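You operate a simulated robot arm through the tools that you are given. There is no shell and no other tool. Be economical: measure what you need, move in short steps, check, and stop when the job is done.

Carry out the task below with a simulated robot arm. There is one attempt and no reset: what you move stays moved.

JOB
Flow-test the blue dripper: GOOD pad if it gives 1.7 to 2.3 litres an hour, else FAULT pad.
Fine: the water knob is at OPEN only while the dripper is in; turn it to CLOSED before lifting it out.

Only the result counts: the job must be done as asked and must still hold three seconds after the hand-in. Knocking over, shifting, dropping, spilling or breaking anything else fails it.

ROBOT AND FRAMES
A 7-joint arm with a two-finger parallel gripper, fixed in place. Base frame: the origin is at the foot of the arm, x ahead of it, y to its left, z up; the work surface is at about z = 0. Units: m, rad, N and s.
With the tool pointing down near the work surface it reaches from about 0.24 to 0.62 m from the base axis. Its first joint turns from -1.152 to 1.152 rad. Payload 2.6 kg.
The tool frame sits at the grasp point between the pads (the TCP): z along the fingers, y along the line on which they close. The tips reach 0.03 m beyond it. Largest opening 0.094 m; finger width 0.028, thickness 0.01; the body of the gripper, 0.05 by 0.096 m, starts 0.055 m behind the TCP.
Orientation is told as [roll, pitch, yaw] about the base's x, y, z axes, in that order, counted from this pose: with the fingers straight down and closing along the base's y, the tool's x points along the base's -x, its y along +y and its z along -z.

CONTROLS
- The arm moves only by the tool send_rows. Its argument "plan" is one flat list of numbers, 7 for each row, row after row: the finger opening in m, from 0 to 0.094, then the shift along the base's x, y, z in m, then the turn, a rotation vector about the base's x, y, z in rad. In form: [grip, tx, ty, tz, wx, wy, wz, grip, tx, ty, tz, wx, wy, wz, ...]. A call has 1 to 8 rows; each row shifts and turns the commanded pose from where the row before left it. Rows are played at 5 a second. More than 0.05 m and 0.15 rad between two rows, or a gripper value outside its range, and nothing of the call is played. Where a pose cannot be reached the arm comes as near as it can. A force on the tool above 40 N (or 10 N above the force at the start of the call, whichever is more), or a blocked arm, ends the call early, and 0.2 s more pass. The fingers move at their own pace (about 0.072 m/s each) and stop on an object; they squeeze with about 31 N. The grip force told is the motor's: it shows also when the fingers shut on nothing. Time passes only in rows, and 0.2 s behind the last, so rows that do not move let the fingers close. The reply holds the time, the measured pose of the TCP, the force on the tool along the base axes, the opening and the grip force, in the units named above and with some noise, and new pictures: "show" is both (left out), scene, wrist or none.
- Cameras (640 x 400 px; columns grow to the right, rows downward): "scene" is fixed at [0.0413, 0.4305, 0.5766]; the picture's right is [-0.75, -0.66, 0.00], its down [-0.29, 0.34, -0.89] and it looks along [0.59, -0.67, -0.45] (base axes); focal length 311 px, centre (320, 200). "wrist" rides on the gripper at [-0.037, 0, -0.058] in the tool frame; the picture's right is [0.00, -1.00, 0.00], its down [0.97, 0.00, -0.24] and it looks along [0.24, 0.00, 0.97] (tool axes); focal length 218 px, centre (320, 200). There is no depth. A picture from a camera that has moved, and an enlarged one, comes with that camera's place and axes in the base frame and with its lens.
- inspect(camera, box): a new picture of the part [left, top, right, bottom] of that camera's present view, enlarged. No time passes.
- hand_in(): hands the job in; it is judged then, once.

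Work in short steps. Places have to be worked out from the pictures, the camera data and where the tool is seen: move nearer, look again, correct. Check each grasp and each placing, and mend what went wrong. You have 120 turns and 170 pictures in all, those below and enlarged ones among them. Open the gripper and draw the arm clear of the work before you hand the job in, unless the task says otherwise; then end with one line.

The tools are called after ">>>" as a command line: name --argument value ..., lists and objects as JSON in quotes. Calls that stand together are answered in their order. send_rows: Moves the arm, as the interface text tells. Its arguments: {"type":"object","properties":{"plan":{"type":"array","items":{"type":"number"}},"show":{"type":"string","enum":["both","scene","wrist","none"]}},"required":["plan"]} The other tools are called the same way: inspect (camera, box) takes an enlarged picture of a part of a camera's view; hand_in () hands the job in.

At the start:

```text
clock: 0.0
eef_pos: [0.3423, -0.086, 0.3335]
tool_rot: [0.0, 0.0, -0.001]
contact_force: [0.0, 0.4, -0.6]
opening: 0.0941
grip_force: 0.0
```

scene: 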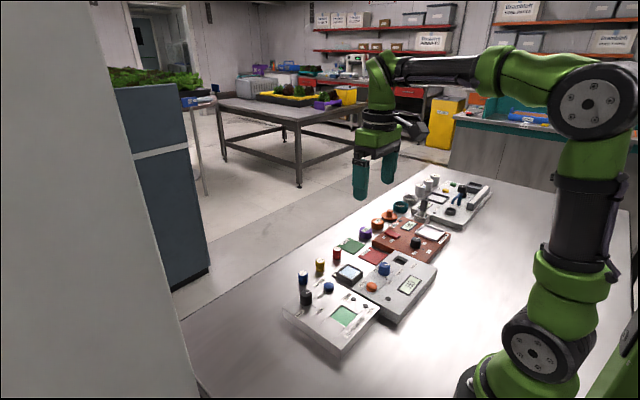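
wrist: 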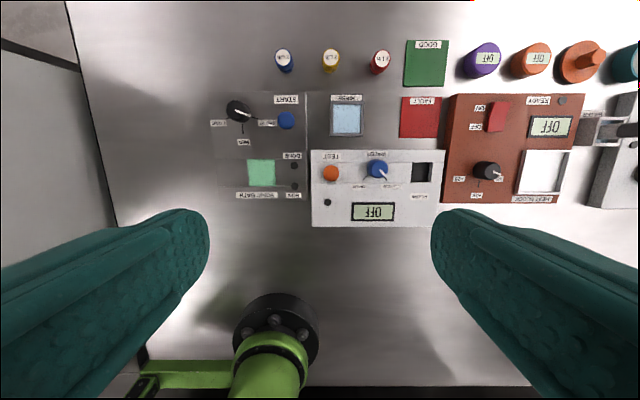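

I look closer at the station with the blue WATER knob and the drippers in both views.

>>> inspect --camera "wrist" --box '[200, 30, 460, 240]'

>>> inspect --camera "scene" --box '[270, 170, 500, 360]'

>>> inspect --camera "wrist" --box '[420, 20, 640, 220]'

```text
1.90 times, centred on (330, 135) of wrist
camera zoom: at [0.3769, -0.0872, 0.391], right [0.0, -1.0, 0.0], down [-0.97, 0.0, 0.24], along [-0.24, 0.0, -0.97], focal length 416 px, centre (301, 324)
```

zoom: 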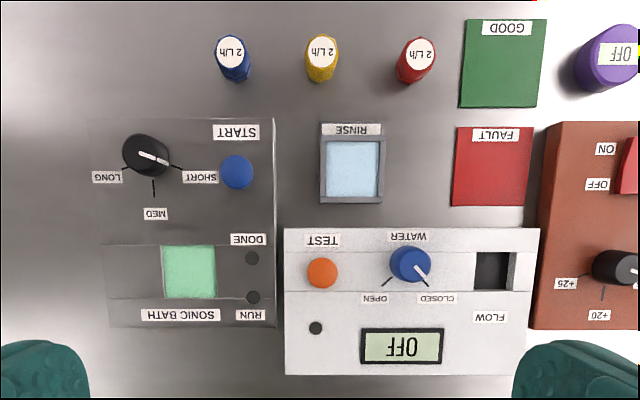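

```text
2.11 times, centred on (385, 265) of scene
camera zoom: at [0.0413, 0.4305, 0.5766], right [-0.75, -0.66, 0.0], down [-0.29, 0.34, -0.89], along [0.59, -0.67, -0.45], focal length 655 px, centre (183, 63)
```

zoom: 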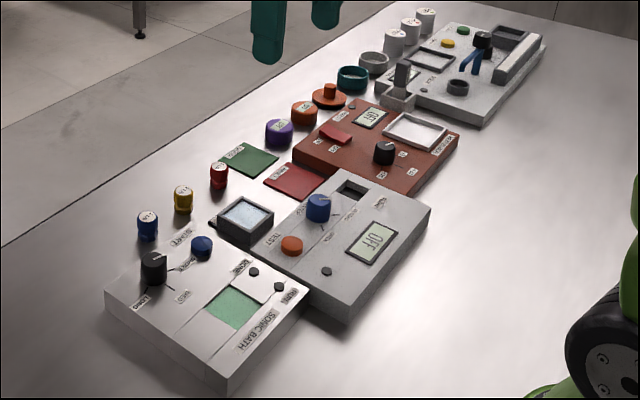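

```text
2.00 times, centred on (530, 120) of wrist
camera zoom: at [0.3769, -0.0872, 0.391], right [0.0, -1.0, 0.0], down [-0.97, 0.0, 0.24], along [-0.24, 0.0, -0.97], focal length 436 px, centre (-100, 360)
```

zoom: 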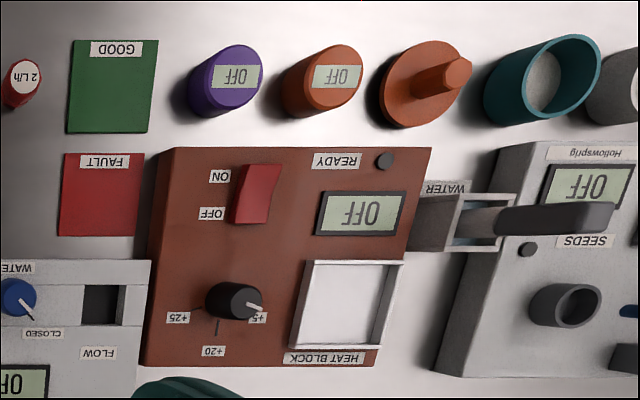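

The blue dripper is near (0.505,-0.033), about 0.03 high. The socket is near (0.337,-0.25), the knob near (0.347,-0.173) and the TEST button near (0.336,-0.105). I move over the dripper to look closer.

>>> send_rows --plan '[0.06, 0.032, 0.013, -0.03, 0, 0, 0, 0.06, 0.032, 0.013, -0.03, 0, 0, 0, 0.06, 0.032, 0.013, -0.03, 0, 0, 0, 0.06, 0.032, 0.013, -0.03, 0, 0, 0, 0.06, 0.03, 0.001, -0.03, 0, 0, 0, 0.06, 0, 0, -0.03, 0, 0, 0]'

```text
clock: 1.4
eef_pos: [0.5028, -0.0325, 0.1545]
tool_rot: [0.001, -0.001, 0.001]
contact_force: [-0.5, -0.5, -0.1]
opening: 0.0601
grip_force: 0.0
camera wrist: at [0.5376, -0.0327, 0.2127], right [0.0, -1.0, 0.0], down [-0.97, 0.0, 0.24], along [-0.24, 0.0, -0.97], focal length 218 px, centre (320, 200)
```

scene: 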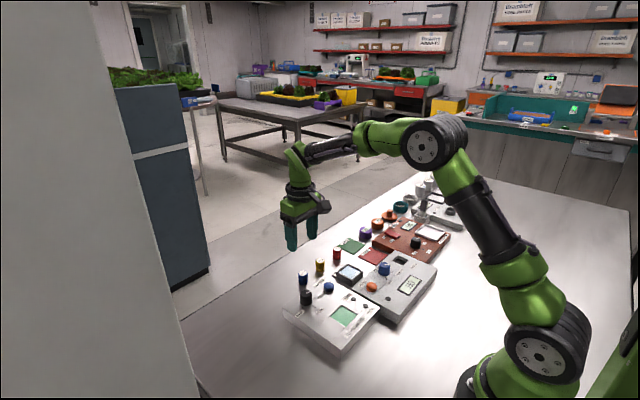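
wrist: 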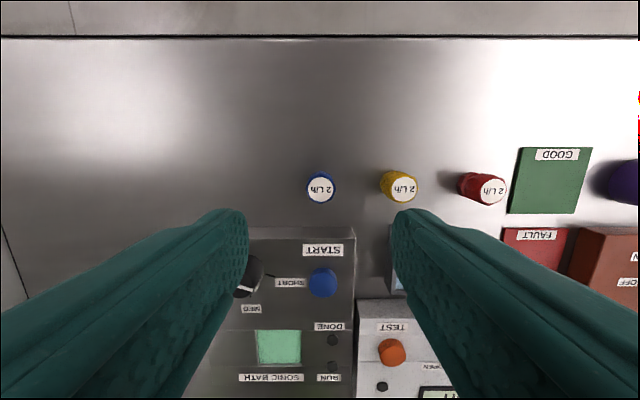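

The dripper is centred at (0.504,-0.033). I zoom in on its shape and on the socket.

>>> inspect --camera "scene" --box '[285, 255, 345, 295]'

>>> inspect --camera "scene" --box '[360, 245, 440, 300]'

```text
10.00 times, centred on (315, 275) of scene
camera zoom: at [0.0413, 0.4305, 0.5766], right [-0.75, -0.66, 0.0], down [-0.29, 0.34, -0.89], along [0.59, -0.67, -0.45], focal length 3113 px, centre (370, -550)
```

zoom: 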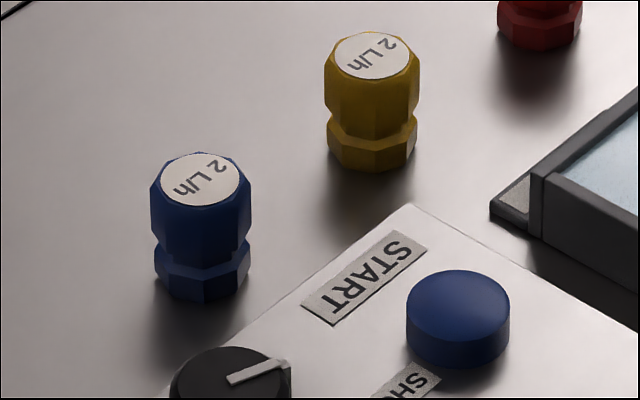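

```text
7.27 times, centred on (400, 272) of scene
camera zoom: at [0.0413, 0.4305, 0.5766], right [-0.75, -0.66, 0.0], down [-0.29, 0.34, -0.89], along [0.59, -0.67, -0.45], focal length 2264 px, centre (-262, -327)
```

zoom: 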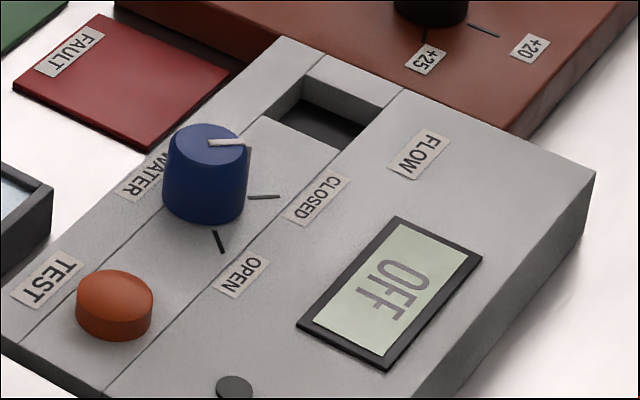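

The dripper is an octagon about 0.026 m wide and 0.03 m high, with its neck at about z 0.012. I descend so the tips reach about z = 0.013 and close on the upper body.

>>> send_rows --plan '[0.055, 0.001, 0, -0.04, 0, 0, 0, 0.05, 0, 0, -0.04, 0, 0, 0, 0.05, 0, 0, -0.0305, 0, 0, 0, 0.05, 0, 0, 0, 0, 0, 0]'

>>> send_rows --plan '[0.0, 0, 0, 0, 0, 0, 0, 0.0, 0, 0, 0, 0, 0, 0, 0.0, 0, 0, 0, 0, 0, 0]'

```text
clock: 2.4
eef_pos: [0.5024, -0.0328, 0.0413]
tool_rot: [0.0, -0.001, 0.001]
contact_force: [-0.1, 0.5, 0.0]
opening: 0.0501
grip_force: 0.1
camera wrist: at [0.5384, -0.0338, 0.0994], right [0.0, -1.0, 0.0], down [-0.97, 0.0, 0.24], along [-0.24, 0.0, -0.97], focal length 218 px, centre (320, 200)
```

scene: 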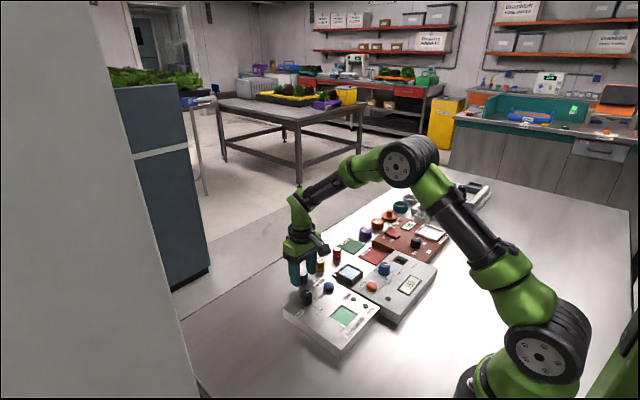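
wrist: 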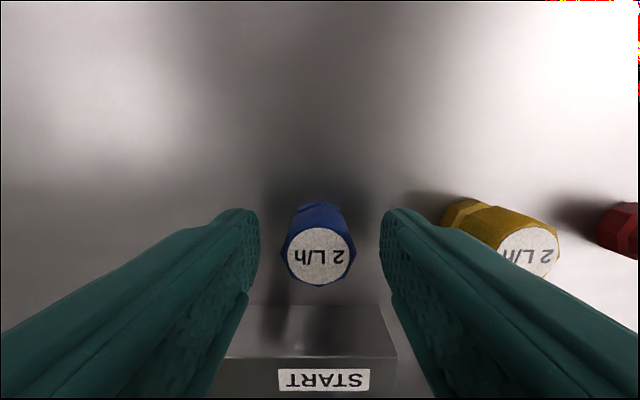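

```text
clock: 3.2
eef_pos: [0.5025, -0.0327, 0.0418]
tool_rot: [0.001, -0.001, -0.001]
contact_force: [0.7, 0.5, -1.3]
opening: 0.0243
grip_force: 30.7
camera wrist: at [0.5384, -0.0337, 0.0998], right [0.0, -1.0, 0.0], down [-0.97, 0.0, 0.24], along [-0.24, 0.0, -0.97], focal length 218 px, centre (320, 200)
```

scene: 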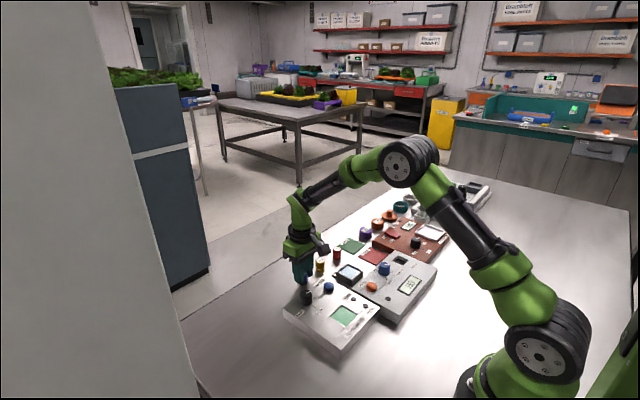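
wrist: 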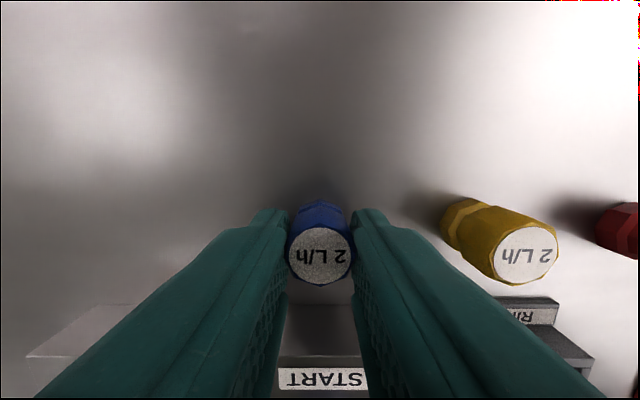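

The grip is firm at 0.0243 m. I lift and carry it toward the socket at a safe height.

>>> send_rows --plan '[0, 0, 0, 0.045, 0, 0, 0, 0, 0, 0, 0.045, 0, 0, 0, 0, 0, 0, 0.04, 0, 0, 0, 0, -0.03, -0.036, 0, 0, 0, 0, 0, -0.03, -0.036, 0, 0, 0, 0, 0, -0.03, -0.036, 0, 0, 0, 0, 0, -0.03, -0.036, 0, 0, 0, 0, 0, -0.03, -0.036, 0, 0, 0, 0]' --show "none"

>>> send_rows --plan '[0, -0.03, -0.034, 0, 0, 0, 0, 0, 0, 0, 0, 0, 0, 0]'

```text
clock: 5.0
eef_pos: [0.3538, -0.2132, 0.1719]
tool_rot: [-0.001, 0.0, 0.002]
contact_force: [-0.3, -0.4, -1.2]
opening: 0.024
grip_force: 31.1
```

```text
clock: 5.6
eef_pos: [0.3203, -0.2466, 0.1714]
tool_rot: [-0.001, 0.0, 0.0]
contact_force: [-0.1, -0.1, -0.7]
opening: 0.0239
grip_force: 31.0
camera wrist: at [0.3563, -0.248, 0.2307], right [0.0, -1.0, 0.0], down [-0.97, 0.0, 0.24], along [-0.24, 0.0, -0.97], focal length 218 px, centre (320, 200)
```

scene: 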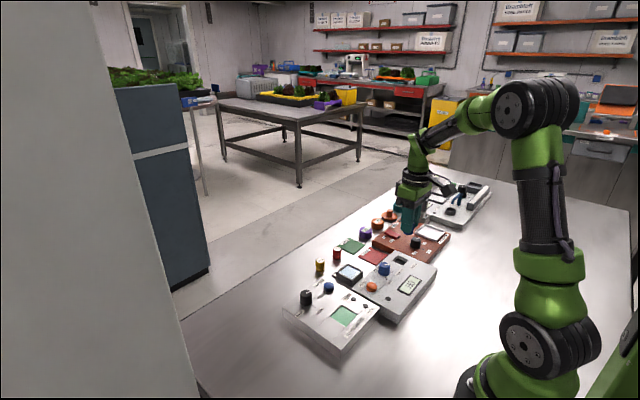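
wrist: 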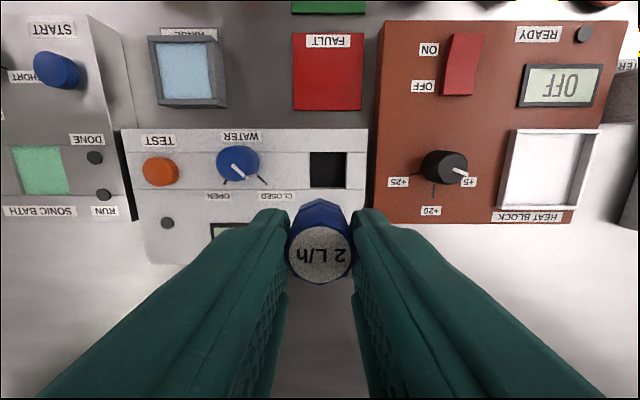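

>>> inspect --camera "wrist" --box '[120, 110, 400, 285]'

```text
2.29 times, centred on (260, 198) of wrist
camera zoom: at [0.3563, -0.248, 0.2307], right [0.0, -1.0, 0.0], down [-0.97, 0.0, 0.24], along [-0.24, 0.0, -0.97], focal length 499 px, centre (457, 206)
```

zoom: 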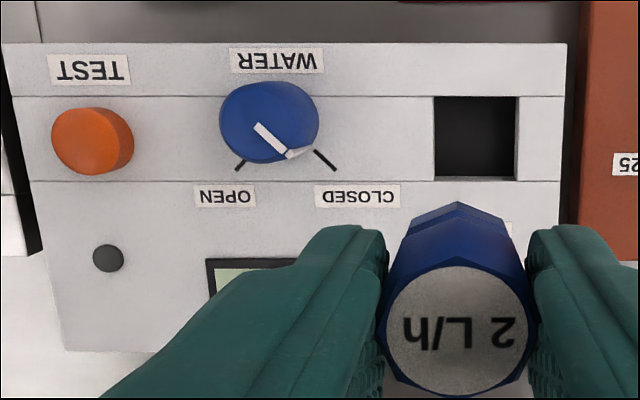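

The pointer is at CLOSED. The socket is about 0.034 m square, centred near (0.335,-0.2555). I go lower, staying slightly short of it, to refine this.

>>> send_rows --plan '[0, -0.008, -0.009, -0.035, 0, 0, 0, 0, -0.008, 0, -0.03, 0, 0, 0, 0, 0, 0, 0, 0, 0, 0]'

>>> inspect --camera "wrist" --box '[200, 60, 440, 210]'

```text
clock: 6.4
eef_pos: [0.3049, -0.2572, 0.1093]
tool_rot: [-0.001, 0.0, 0.001]
contact_force: [-0.3, 0.0, -1.0]
opening: 0.0243
grip_force: 31.1
camera wrist: at [0.3407, -0.2582, 0.1673], right [0.0, -1.0, 0.0], down [-0.97, 0.0, 0.24], along [-0.24, 0.0, -0.97], focal length 218 px, centre (320, 200)
```

scene: 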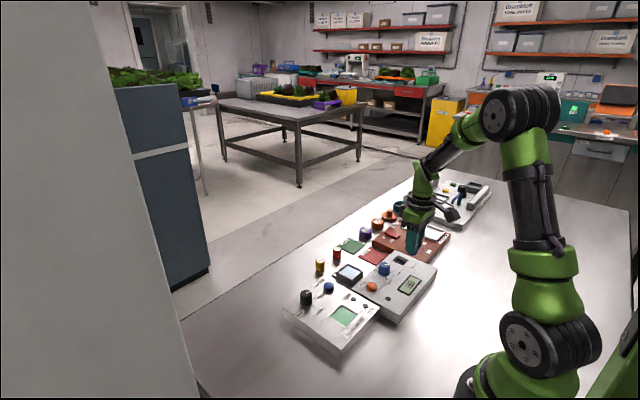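
wrist: 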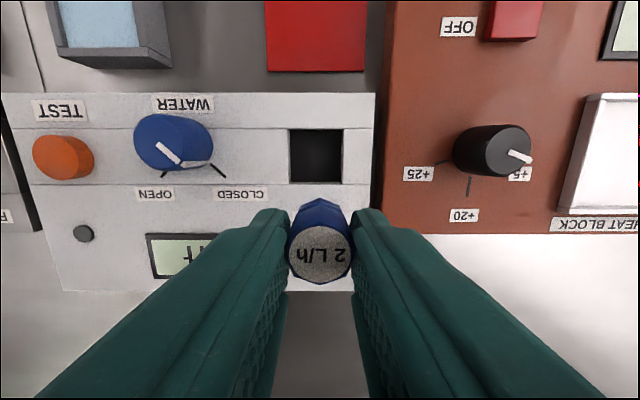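

```text
2.67 times, centred on (320, 135) of wrist
camera zoom: at [0.3407, -0.2582, 0.1673], right [0.0, -1.0, 0.0], down [-0.97, 0.0, 0.24], along [-0.24, 0.0, -0.97], focal length 582 px, centre (320, 373)
```

zoom: 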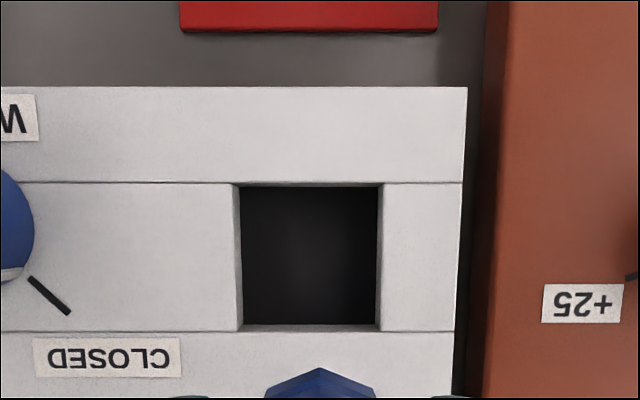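

The rim centre is at (0.334,-0.2555) and the hole is about 0.012 m deep. I align and lower to just above the rim.

>>> send_rows --plan '[0, 0.0304, 0.002, 0, 0, 0, 0, 0, 0, 0, -0.025, 0, 0, 0, 0, 0, 0, 0, 0, 0, 0]'

>>> inspect --camera "scene" --box '[360, 220, 460, 290]'

>>> inspect --camera "wrist" --box '[220, 130, 420, 290]'

```text
clock: 7.2
eef_pos: [0.338, -0.2542, 0.0824]
tool_rot: [0.0, 0.002, -0.001]
contact_force: [-0.2, -0.6, -0.6]
opening: 0.0242
grip_force: 31.1
camera wrist: at [0.373, -0.2556, 0.1404], right [0.0, -1.0, 0.0], down [-0.97, 0.0, 0.24], along [-0.24, 0.0, -0.97], focal length 218 px, centre (320, 200)
```

scene: 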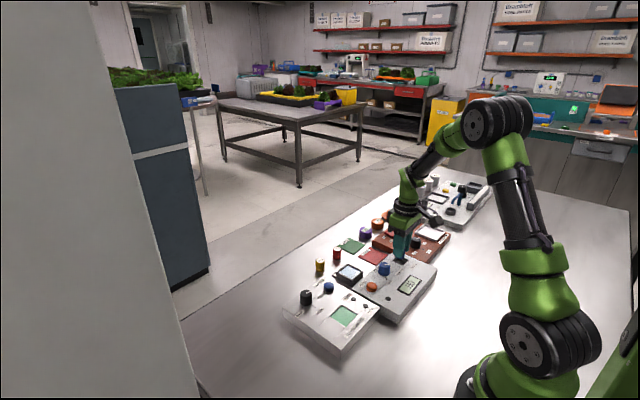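
wrist: 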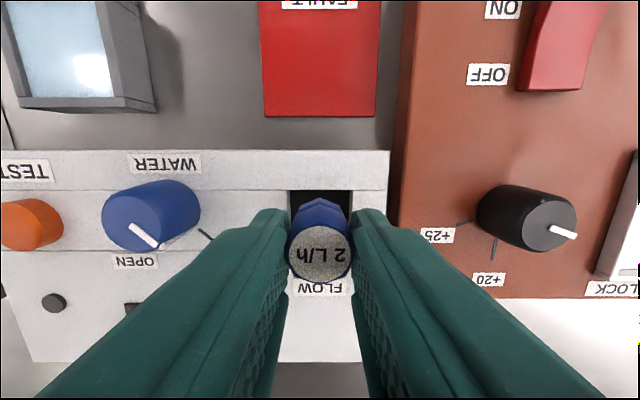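

```text
5.71 times, centred on (410, 255) of scene
camera zoom: at [0.0413, 0.4305, 0.5766], right [-0.75, -0.66, 0.0], down [-0.29, 0.34, -0.89], along [0.59, -0.67, -0.45], focal length 1779 px, centre (-194, -114)
```

zoom: 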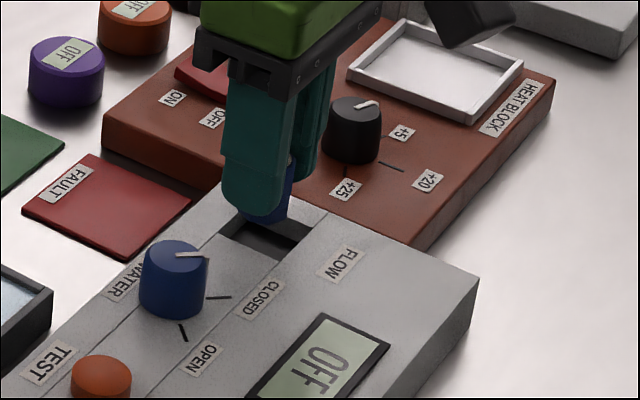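

```text
2.50 times, centred on (320, 210) of wrist
camera zoom: at [0.373, -0.2556, 0.1404], right [0.0, -1.0, 0.0], down [-0.97, 0.0, 0.24], along [-0.24, 0.0, -0.97], focal length 546 px, centre (320, 175)
```

zoom: 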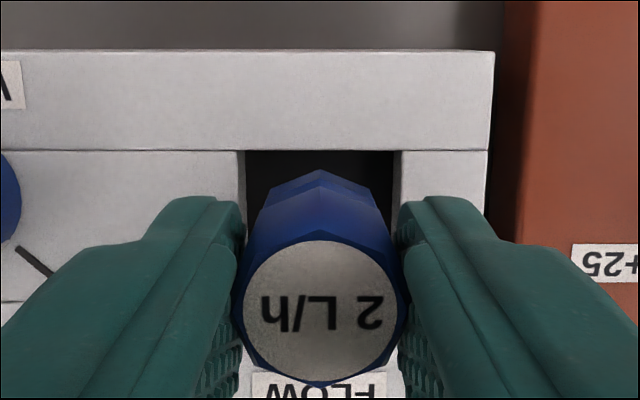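

The dripper sits about 2 mm too far in +x, and y is fine. I correct that and lower in small steps.

>>> send_rows --plan '[0, -0.002, 0, -0.004, 0, 0, 0, 0, 0, 0, -0.005, 0, 0, 0, 0, 0, 0, -0.005, 0, 0, 0, 0, 0, 0, 0, 0, 0, 0]'

>>> inspect --camera "wrist" --box '[220, 130, 420, 290]'

>>> inspect --camera "scene" --box '[370, 230, 450, 290]'

```text
clock: 8.2
eef_pos: [0.3339, -0.2564, 0.07]
tool_rot: [0.001, 0.0, 0.001]
contact_force: [0.2, -0.6, -0.3]
opening: 0.0241
grip_force: 31.1
camera wrist: at [0.3694, -0.256, 0.1272], right [0.0, -1.0, 0.0], down [-0.97, 0.0, 0.24], along [-0.24, 0.0, -0.97], focal length 218 px, centre (320, 200)
```

scene: 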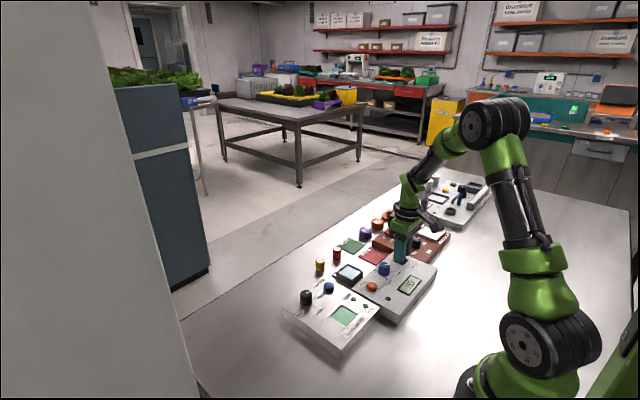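
wrist: 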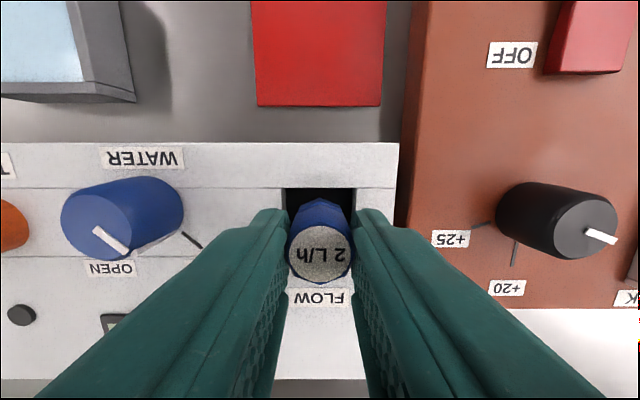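

```text
2.50 times, centred on (320, 210) of wrist
camera zoom: at [0.3694, -0.256, 0.1272], right [0.0, -1.0, 0.0], down [-0.97, 0.0, 0.24], along [-0.24, 0.0, -0.97], focal length 546 px, centre (320, 175)
```

zoom: 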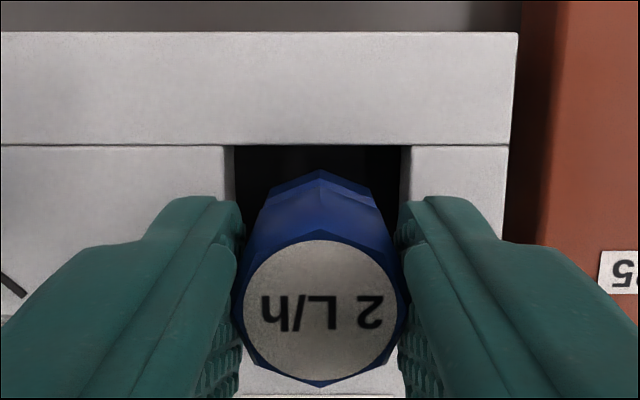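

```text
6.67 times, centred on (410, 260) of scene
camera zoom: at [0.0413, 0.4305, 0.5766], right [-0.75, -0.66, 0.0], down [-0.29, 0.34, -0.89], along [0.59, -0.67, -0.45], focal length 2075 px, centre (-280, -200)
```

zoom: 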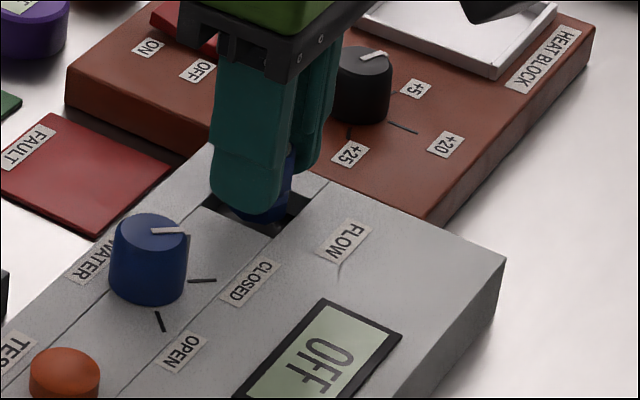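

It is well centred. I keep lowering until it touches.

>>> send_rows --plan '[0, 0, 0, -0.003, 0, 0, 0, 0, 0, 0, -0.003, 0, 0, 0, 0, 0, 0, 0, 0, 0, 0]' --show "wrist"

>>> inspect --camera "scene" --box '[370, 230, 450, 290]'

```text
clock: 9.0
eef_pos: [0.3334, -0.2546, 0.0639]
tool_rot: [0.002, 0.0, 0.0]
contact_force: [-0.4, 0.0, -0.5]
opening: 0.0241
grip_force: 30.9
camera wrist: at [0.3685, -0.2554, 0.1215], right [0.0, -1.0, 0.0], down [-0.97, 0.0, 0.24], along [-0.24, 0.0, -0.97], focal length 218 px, centre (320, 200)
```

wrist: 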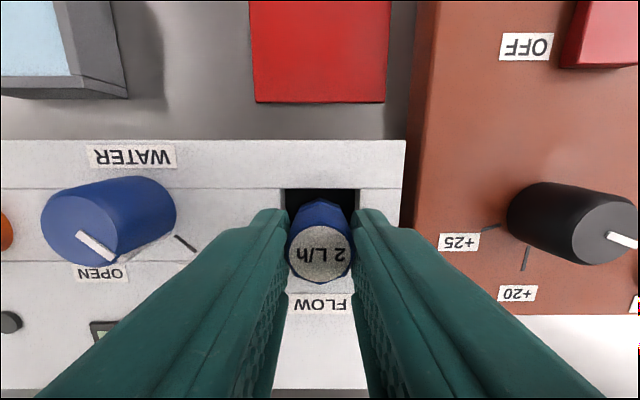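

```text
6.67 times, centred on (410, 260) of scene
camera zoom: at [0.0413, 0.4305, 0.5766], right [-0.75, -0.66, 0.0], down [-0.29, 0.34, -0.89], along [0.59, -0.67, -0.45], focal length 2075 px, centre (-280, -200)
```

zoom: 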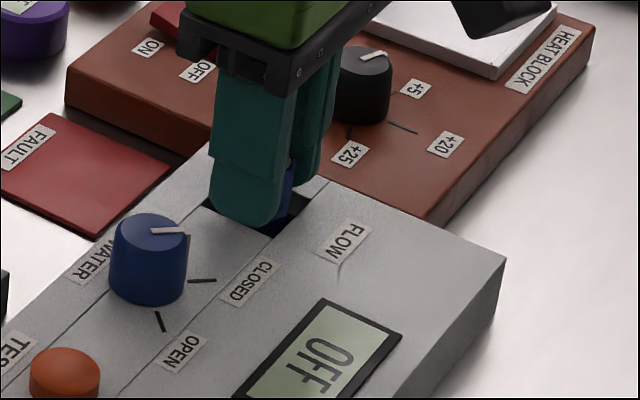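

Nothing has touched yet, with the bottom at about z = 0.022. I lower 2 mm at a time.

>>> send_rows --plan '[0, 0.0005, 0, -0.002, 0, 0, 0, 0, 0, 0, -0.001, 0, 0, 0, 0, 0, 0, 0, 0, 0, 0]' --show "none"

>>> inspect --camera "scene" --box '[370, 230, 450, 290]'

```text
clock: 9.8
eef_pos: [0.3332, -0.2539, 0.0601]
tool_rot: [-0.001, 0.0, -0.002]
contact_force: [-6.8, 5.1, 18.2]
opening: 0.0242
grip_force: 31.5
```

```text
6.67 times, centred on (410, 260) of scene
camera zoom: at [0.0413, 0.4306, 0.5766], right [-0.75, -0.66, 0.0], down [-0.29, 0.34, -0.89], along [0.59, -0.67, -0.45], focal length 2075 px, centre (-280, -200)
```

zoom: 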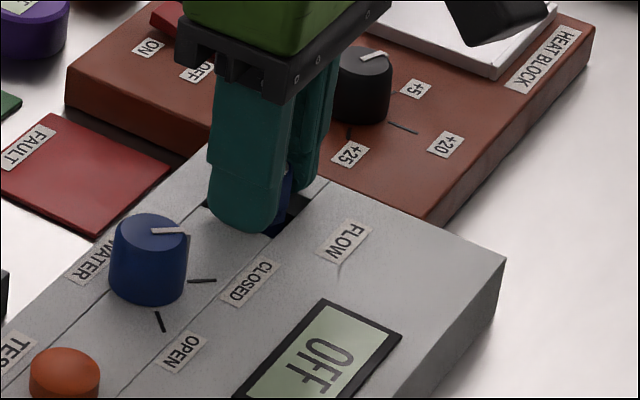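

It touched (18 N), so either the dripper is on the floor or the tips are on the rim. I ease up 1 mm, release, and raise.

>>> send_rows --plan '[0.024, 0, 0, 0.0012, 0, 0, 0, 0.05, 0, 0, 0, 0, 0, 0, 0.05, 0, 0, 0, 0, 0, 0, 0.05, 0, 0, 0, 0, 0, 0, 0.05, 0, 0, 0.04, 0, 0, 0, 0.05, -0.02, 0, 0.03, 0, 0, 0]'

>>> inspect --camera "scene" --box '[370, 230, 450, 290]'

>>> inspect --camera "wrist" --box '[220, 110, 420, 260]'

```text
clock: 11.2
eef_pos: [0.3122, -0.2546, 0.1324]
tool_rot: [0.0, -0.001, 0.001]
contact_force: [-0.2, -0.4, 0.2]
opening: 0.0503
grip_force: 0.0
camera wrist: at [0.3471, -0.2545, 0.19], right [0.0, -1.0, 0.0], down [-0.97, 0.0, 0.24], along [-0.24, 0.0, -0.97], focal length 218 px, centre (320, 200)
```

scene: 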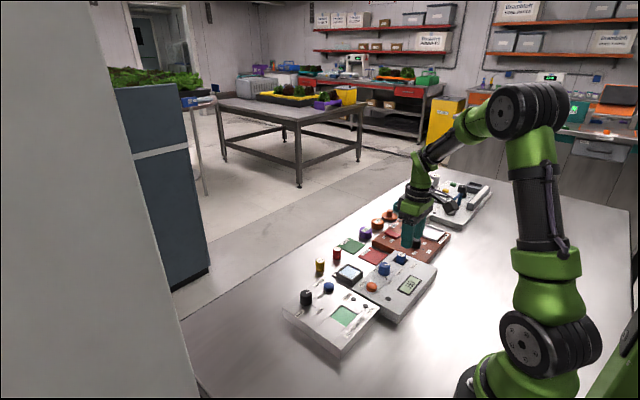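
wrist: 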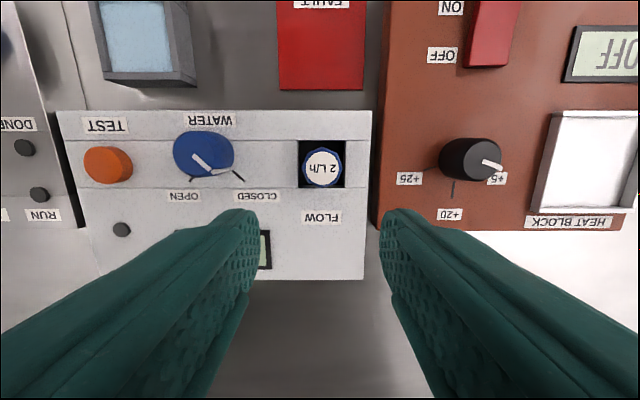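

```text
6.67 times, centred on (410, 260) of scene
camera zoom: at [0.0414, 0.4305, 0.5766], right [-0.75, -0.66, 0.0], down [-0.29, 0.34, -0.89], along [0.59, -0.67, -0.45], focal length 2075 px, centre (-280, -200)
```

zoom: 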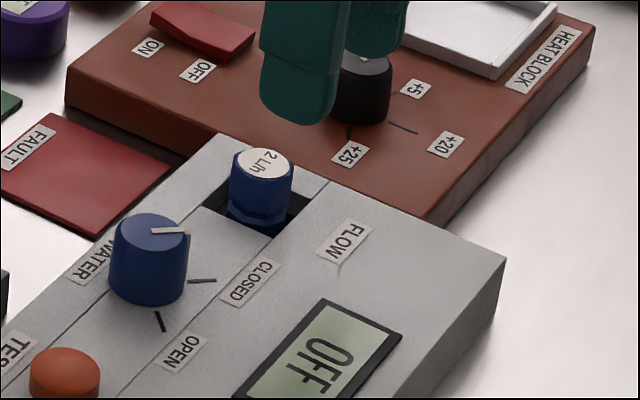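

```text
2.67 times, centred on (320, 185) of wrist
camera zoom: at [0.3471, -0.2545, 0.19], right [0.0, -1.0, 0.0], down [-0.97, 0.0, 0.24], along [-0.24, 0.0, -0.97], focal length 582 px, centre (320, 240)
```

zoom: 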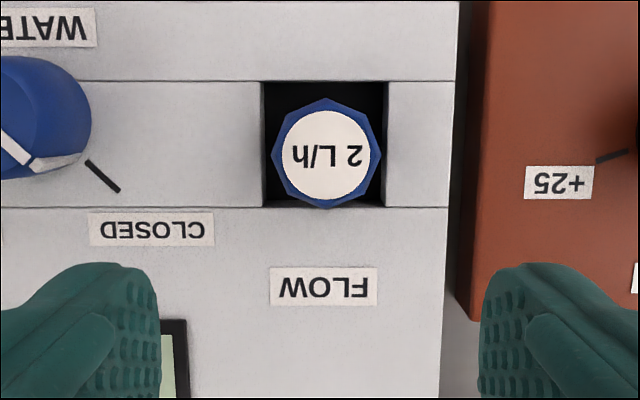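

The dripper is seated upright, and the knob is near (0.343,-0.177). I move above the knob for a close look before gripping it.

>>> send_rows --plan '[0.06, 0.003, 0.04, 0, 0, 0, 0, 0.06, 0, 0.0375, 0, 0, 0, 0, 0.06, 0, 0, 0, 0, 0, 0]' --show "wrist"

>>> inspect --camera "wrist" --box '[240, 100, 400, 220]'

```text
clock: 12.0
eef_pos: [0.3148, -0.1767, 0.1347]
tool_rot: [-0.001, 0.001, 0.0]
contact_force: [0.0, -0.3, 0.1]
opening: 0.06
grip_force: 0.0
camera wrist: at [0.3498, -0.1776, 0.1912], right [0.0, -1.0, 0.0], down [-0.97, 0.0, 0.24], along [-0.24, 0.0, -0.97], focal length 218 px, centre (320, 200)
```

wrist: 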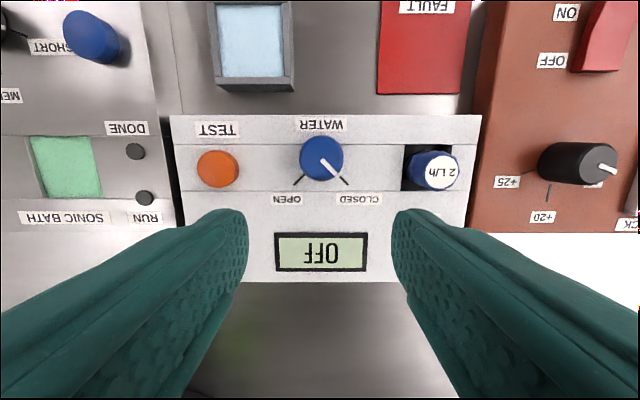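

```text
3.33 times, centred on (320, 160) of wrist
camera zoom: at [0.3498, -0.1776, 0.1912], right [0.0, -1.0, 0.0], down [-0.97, 0.0, 0.24], along [-0.24, 0.0, -0.97], focal length 728 px, centre (320, 333)
```

zoom: 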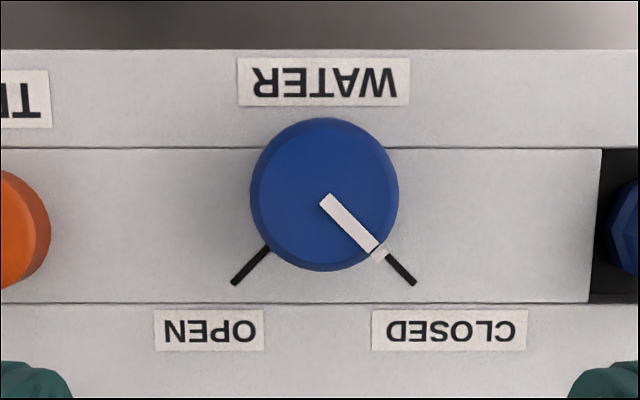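

The knob is at (0.3426,-0.178), about 0.0275 m across, and OPEN is 90° clockwise from CLOSED. I pre-rotate +45° over the knob.

>>> send_rows --plan '[0.055, 0.0139, -0.0006, 0, 0, 0, 0.131, 0.055, 0.0139, -0.0006, 0, 0, 0, 0.131, 0.055, 0, 0, 0, 0, 0, 0.131, 0.055, 0, 0, 0, 0, 0, 0.131, 0.055, 0, 0, -0.015, 0, 0, 0.131, 0.055, 0, 0, -0.015, 0, 0, 0.131, 0.055, 0, 0, 0, 0, 0, 0]'

```text
clock: 13.6
eef_pos: [0.3436, -0.1785, 0.1011]
tool_rot: [0.0, -0.001, 0.786]
contact_force: [-0.2, 0.2, -0.3]
opening: 0.0548
grip_force: 0.0
camera wrist: at [0.3685, -0.1524, 0.1588], right [0.71, -0.71, 0.0], down [-0.68, -0.69, 0.24], along [-0.17, -0.17, -0.97], focal length 218 px, centre (320, 200)
```

scene: 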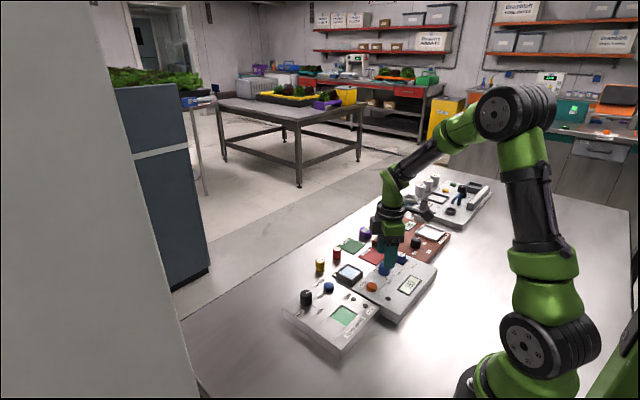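
wrist: 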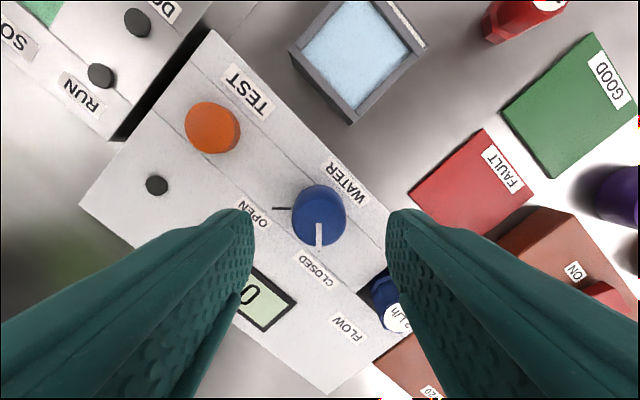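

>>> inspect --camera "wrist" --box '[260, 160, 380, 260]'

```text
4.00 times, centred on (320, 210) of wrist
camera zoom: at [0.3685, -0.1524, 0.1588], right [0.71, -0.71, 0.0], down [-0.68, -0.69, 0.24], along [-0.17, -0.17, -0.97], focal length 873 px, centre (320, 160)
```

zoom: 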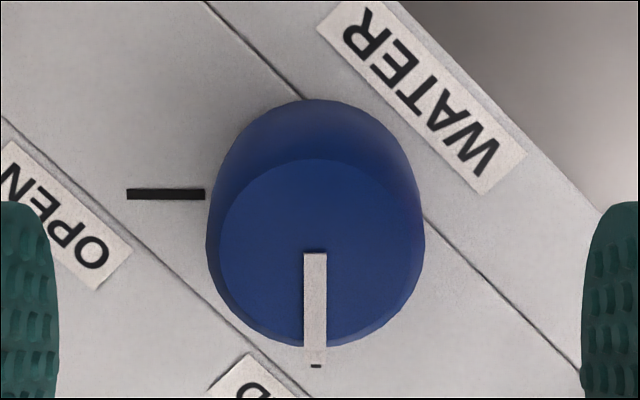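

The knob top is centred under the TCP. I descend and grip it.

>>> send_rows --plan '[0.055, 0, 0, -0.02, 0, 0, 0, 0.055, 0, 0, -0.015, 0, 0, 0, 0.055, 0, 0, 0, 0, 0, 0, 0, 0, 0, 0, 0, 0, 0, 0, 0, 0, 0, 0, 0, 0, 0, 0, 0, 0, 0, 0, 0]'

```text
clock: 15.0
eef_pos: [0.3429, -0.1789, 0.0661]
tool_rot: [0.0, 0.0, 0.785]
contact_force: [-4.7, 2.5, 0.2]
opening: 0.0294
grip_force: 44.6
camera wrist: at [0.3674, -0.153, 0.1247], right [0.71, -0.71, 0.0], down [-0.69, -0.69, 0.24], along [-0.17, -0.17, -0.97], focal length 218 px, centre (320, 200)
```

scene: 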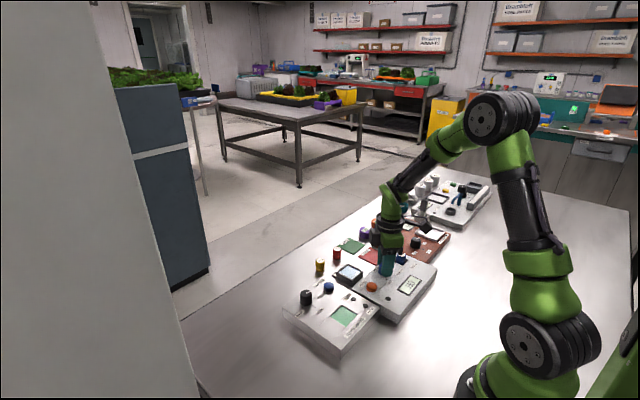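
wrist: 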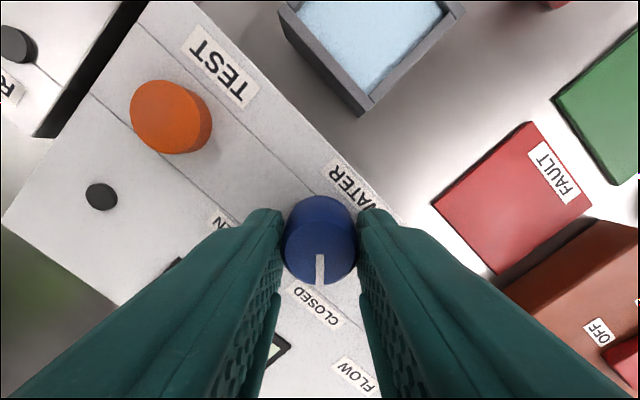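

The knob is gripped with only a small side force. I turn clockwise in steps.

>>> send_rows --plan '[0, 0, 0, 0, 0, 0, -0.131, 0, 0, 0, 0, 0, 0, -0.131, 0, 0, 0, 0, 0, 0, -0.131, 0, 0, 0, 0, 0, 0, -0.131, 0, 0, 0, 0, 0, 0, -0.131, 0, 0, 0, 0, 0, 0, -0.131]' --show "wrist"

```text
clock: 16.0
eef_pos: [0.3415, -0.1796, 0.0674]
tool_rot: [0.003, 0.004, 0.287]
contact_force: [-1.4, 0.4, 1.9]
opening: 0.0288
grip_force: 45.5
stopped in row 5: the force on the tool passed its limit (the readings are from after the stop); the commanded pose is now the measured one
camera wrist: at [0.3769, -0.1685, 0.1245], right [0.28, -0.96, 0.0], down [-0.93, -0.27, 0.24], along [-0.23, -0.07, -0.97], focal length 218 px, centre (320, 200)
```

wrist: 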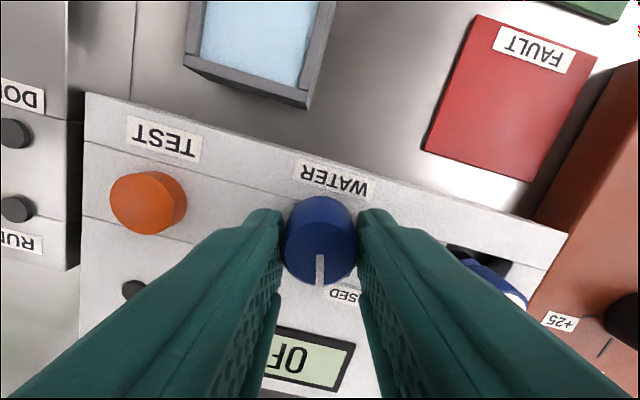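

The knob has followed about 0.5 rad, and the stop came from a side-force build-up. The pose is re-zeroed, so I continue in smaller steps.

>>> send_rows --plan '[0, 0, 0, 0, 0, 0, -0.1, 0, 0, 0, 0, 0, 0, -0.1, 0, 0, 0, 0, 0, 0, -0.1]' --show "wrist"

```text
clock: 16.8
eef_pos: [0.3419, -0.1783, 0.0664]
tool_rot: [0.004, 0.003, -0.02]
contact_force: [-4.5, 5.2, 5.5]
opening: 0.0287
grip_force: 45.1
camera wrist: at [0.3783, -0.1795, 0.1245], right [-0.02, -1.0, 0.0], down [-0.97, 0.02, 0.24], along [-0.24, 0.01, -0.97], focal length 218 px, centre (320, 200)
```

wrist: 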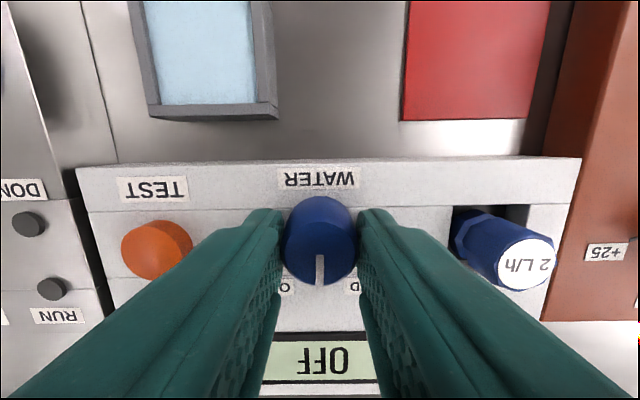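

It is halfway and still following. I continue.

>>> send_rows --plan '[0, 0, 0, 0, 0, 0, -0.1, 0, 0, 0, 0, 0, 0, -0.1, 0, 0, 0, 0, 0, 0, -0.1, 0, 0, 0, 0, 0, 0, -0.1]' --show "wrist"

```text
clock: 17.8
eef_pos: [0.3425, -0.1771, 0.0671]
tool_rot: [0.003, 0.003, -0.419]
contact_force: [-15.0, 10.7, 33.9]
opening: 0.0288
grip_force: 44.5
camera wrist: at [0.3751, -0.1937, 0.1243], right [-0.41, -0.91, 0.0], down [-0.89, 0.39, 0.24], along [-0.22, 0.1, -0.97], focal length 218 px, centre (320, 200)
```

wrist: 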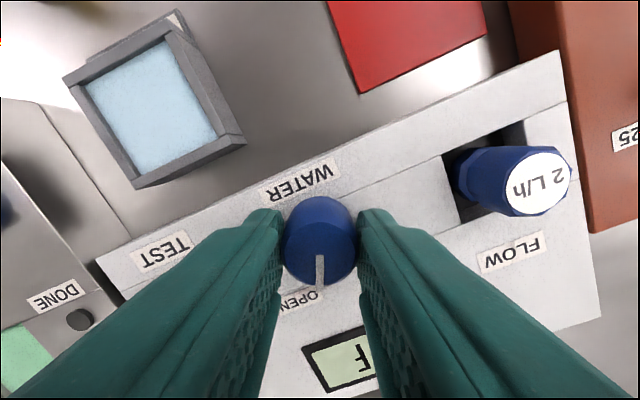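

The upward force is building (34 N), so I ease the pose slightly along the forces and carry on.

>>> send_rows --plan '[0, -0.0007, 0.0005, 0.0012, 0, 0, 0, 0, 0, 0, 0, 0, 0, -0.1, 0, 0, 0, 0, 0, 0, -0.1]' --show "none"

```text
clock: 18.6
eef_pos: [0.3427, -0.1794, 0.0672]
tool_rot: [0.004, 0.001, -0.616]
contact_force: [11.9, 5.3, -4.3]
opening: 0.029
grip_force: 44.1
```

>>> send_rows --plan '[0, 0.0004, 0.0002, 0, 0, 0, -0.085, 0, 0, 0, 0, 0, 0, -0.09]' --show "wrist"

```text
clock: 19.2
eef_pos: [0.3414, -0.1777, 0.0666]
tool_rot: [0.004, 0.003, -0.791]
contact_force: [20.4, 4.5, -15.3]
opening: 0.0291
grip_force: 44.8
camera wrist: at [0.3672, -0.2046, 0.1244], right [-0.71, -0.7, 0.0], down [-0.68, 0.69, 0.24], along [-0.17, 0.17, -0.97], focal length 218 px, centre (320, 200)
```

wrist: 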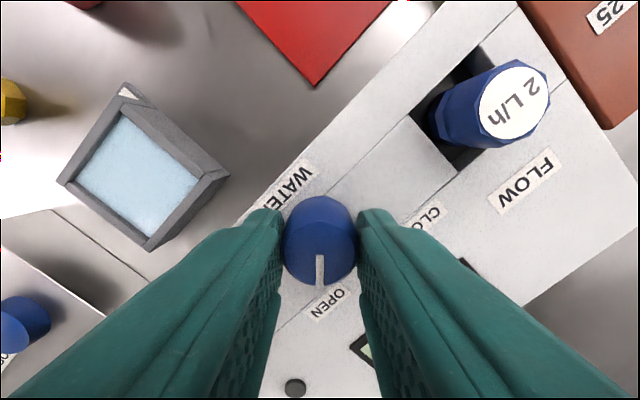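

It has turned the full 90°. I release, rise straight up, and check the pointer.

>>> send_rows --plan '[0.055, 0, 0, 0, 0, 0, 0, 0.055, 0, 0, 0, 0, 0, 0, 0.055, 0, 0, 0.035, 0, 0, 0, 0.055, 0, 0, 0.035, 0, 0, 0]'

>>> inspect --camera "wrist" --box '[240, 100, 480, 280]'

>>> inspect --camera "scene" --box '[350, 240, 440, 310]'

```text
clock: 20.2
eef_pos: [0.342, -0.1783, 0.1391]
tool_rot: [0.005, 0.004, -0.793]
contact_force: [-0.6, -0.4, 0.2]
opening: 0.0552
grip_force: 0.0
camera wrist: at [0.3671, -0.2055, 0.1964], right [-0.71, -0.7, 0.0], down [-0.68, 0.69, 0.24], along [-0.17, 0.18, -0.97], focal length 218 px, centre (320, 200)
```

scene: 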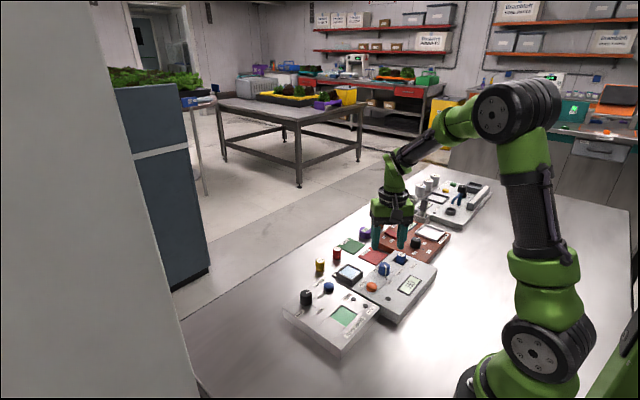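
wrist: 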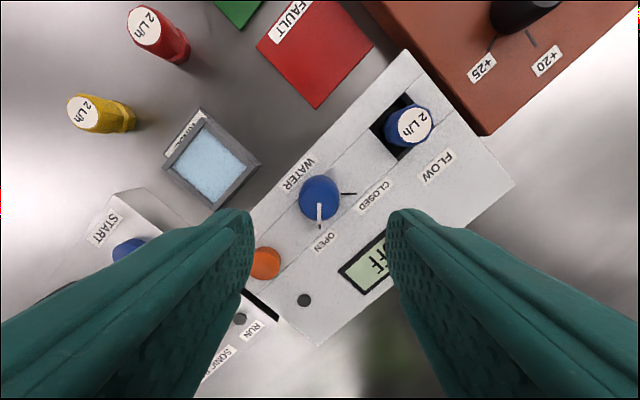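

```text
2.22 times, centred on (360, 190) of wrist
camera zoom: at [0.3671, -0.2055, 0.1964], right [-0.71, -0.7, 0.0], down [-0.68, 0.69, 0.24], along [-0.17, 0.18, -0.97], focal length 485 px, centre (231, 222)
```

zoom: 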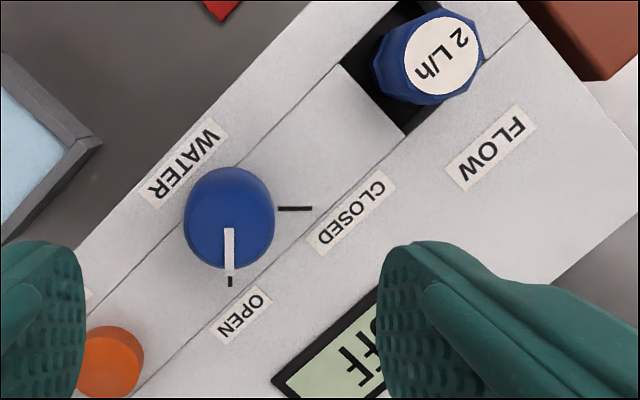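

```text
5.71 times, centred on (395, 275) of scene
camera zoom: at [0.0414, 0.4305, 0.5766], right [-0.75, -0.66, 0.0], down [-0.29, 0.34, -0.89], along [0.59, -0.67, -0.45], focal length 1779 px, centre (-109, -229)
```

zoom: 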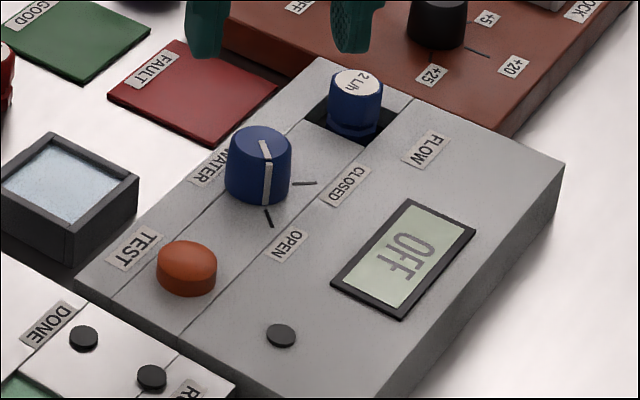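

The pointer is on OPEN. I rotate back, close the fingers, and go above the TEST button near (0.336,-0.104).

>>> send_rows --plan '[0.0, -0.001, 0.0125, 0, 0, 0, 0.132, 0.0, -0.001, 0.0125, 0, 0, 0, 0.132, 0.0, -0.001, 0.0125, 0, 0, 0, 0.132, 0.0, -0.001, 0.0125, 0, 0, 0, 0.132, 0.0, -0.001, 0.0125, 0, 0, 0, 0.132, 0.0, -0.001, 0.0125, 0, 0, 0, 0.132, 0.0, -0.02, 0, 0, 0, 0, 0, 0.0, 0, 0, 0, 0, 0, 0]'

>>> inspect --camera "wrist" --box '[240, 110, 400, 230]'

```text
clock: 22.0
eef_pos: [0.3151, -0.1021, 0.1386]
tool_rot: [0.003, 0.004, 0.003]
contact_force: [0.0, 0.1, -0.2]
opening: 0.0002
grip_force: 30.9
camera wrist: at [0.3514, -0.1029, 0.1964], right [0.0, -1.0, 0.0], down [-0.97, 0.0, 0.24], along [-0.24, 0.0, -0.97], focal length 218 px, centre (320, 200)
```

scene: 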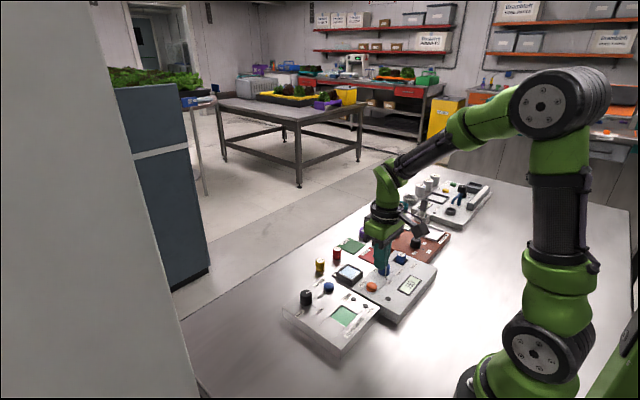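
wrist: 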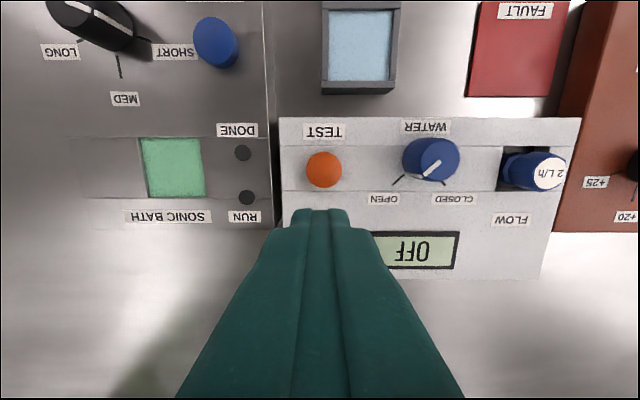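

```text
3.33 times, centred on (320, 170) of wrist
camera zoom: at [0.3514, -0.1029, 0.1964], right [0.0, -1.0, 0.0], down [-0.97, 0.0, 0.24], along [-0.24, 0.0, -0.97], focal length 728 px, centre (320, 300)
```

zoom: 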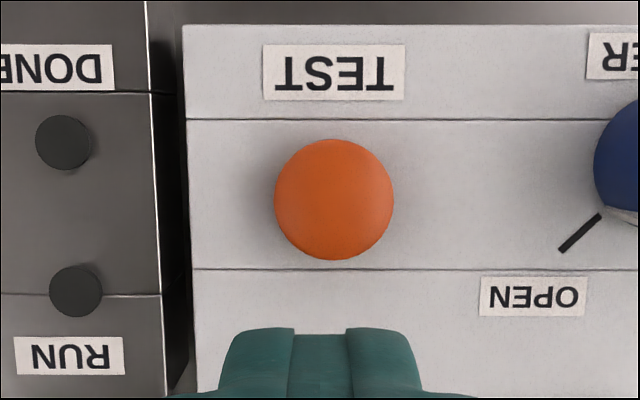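

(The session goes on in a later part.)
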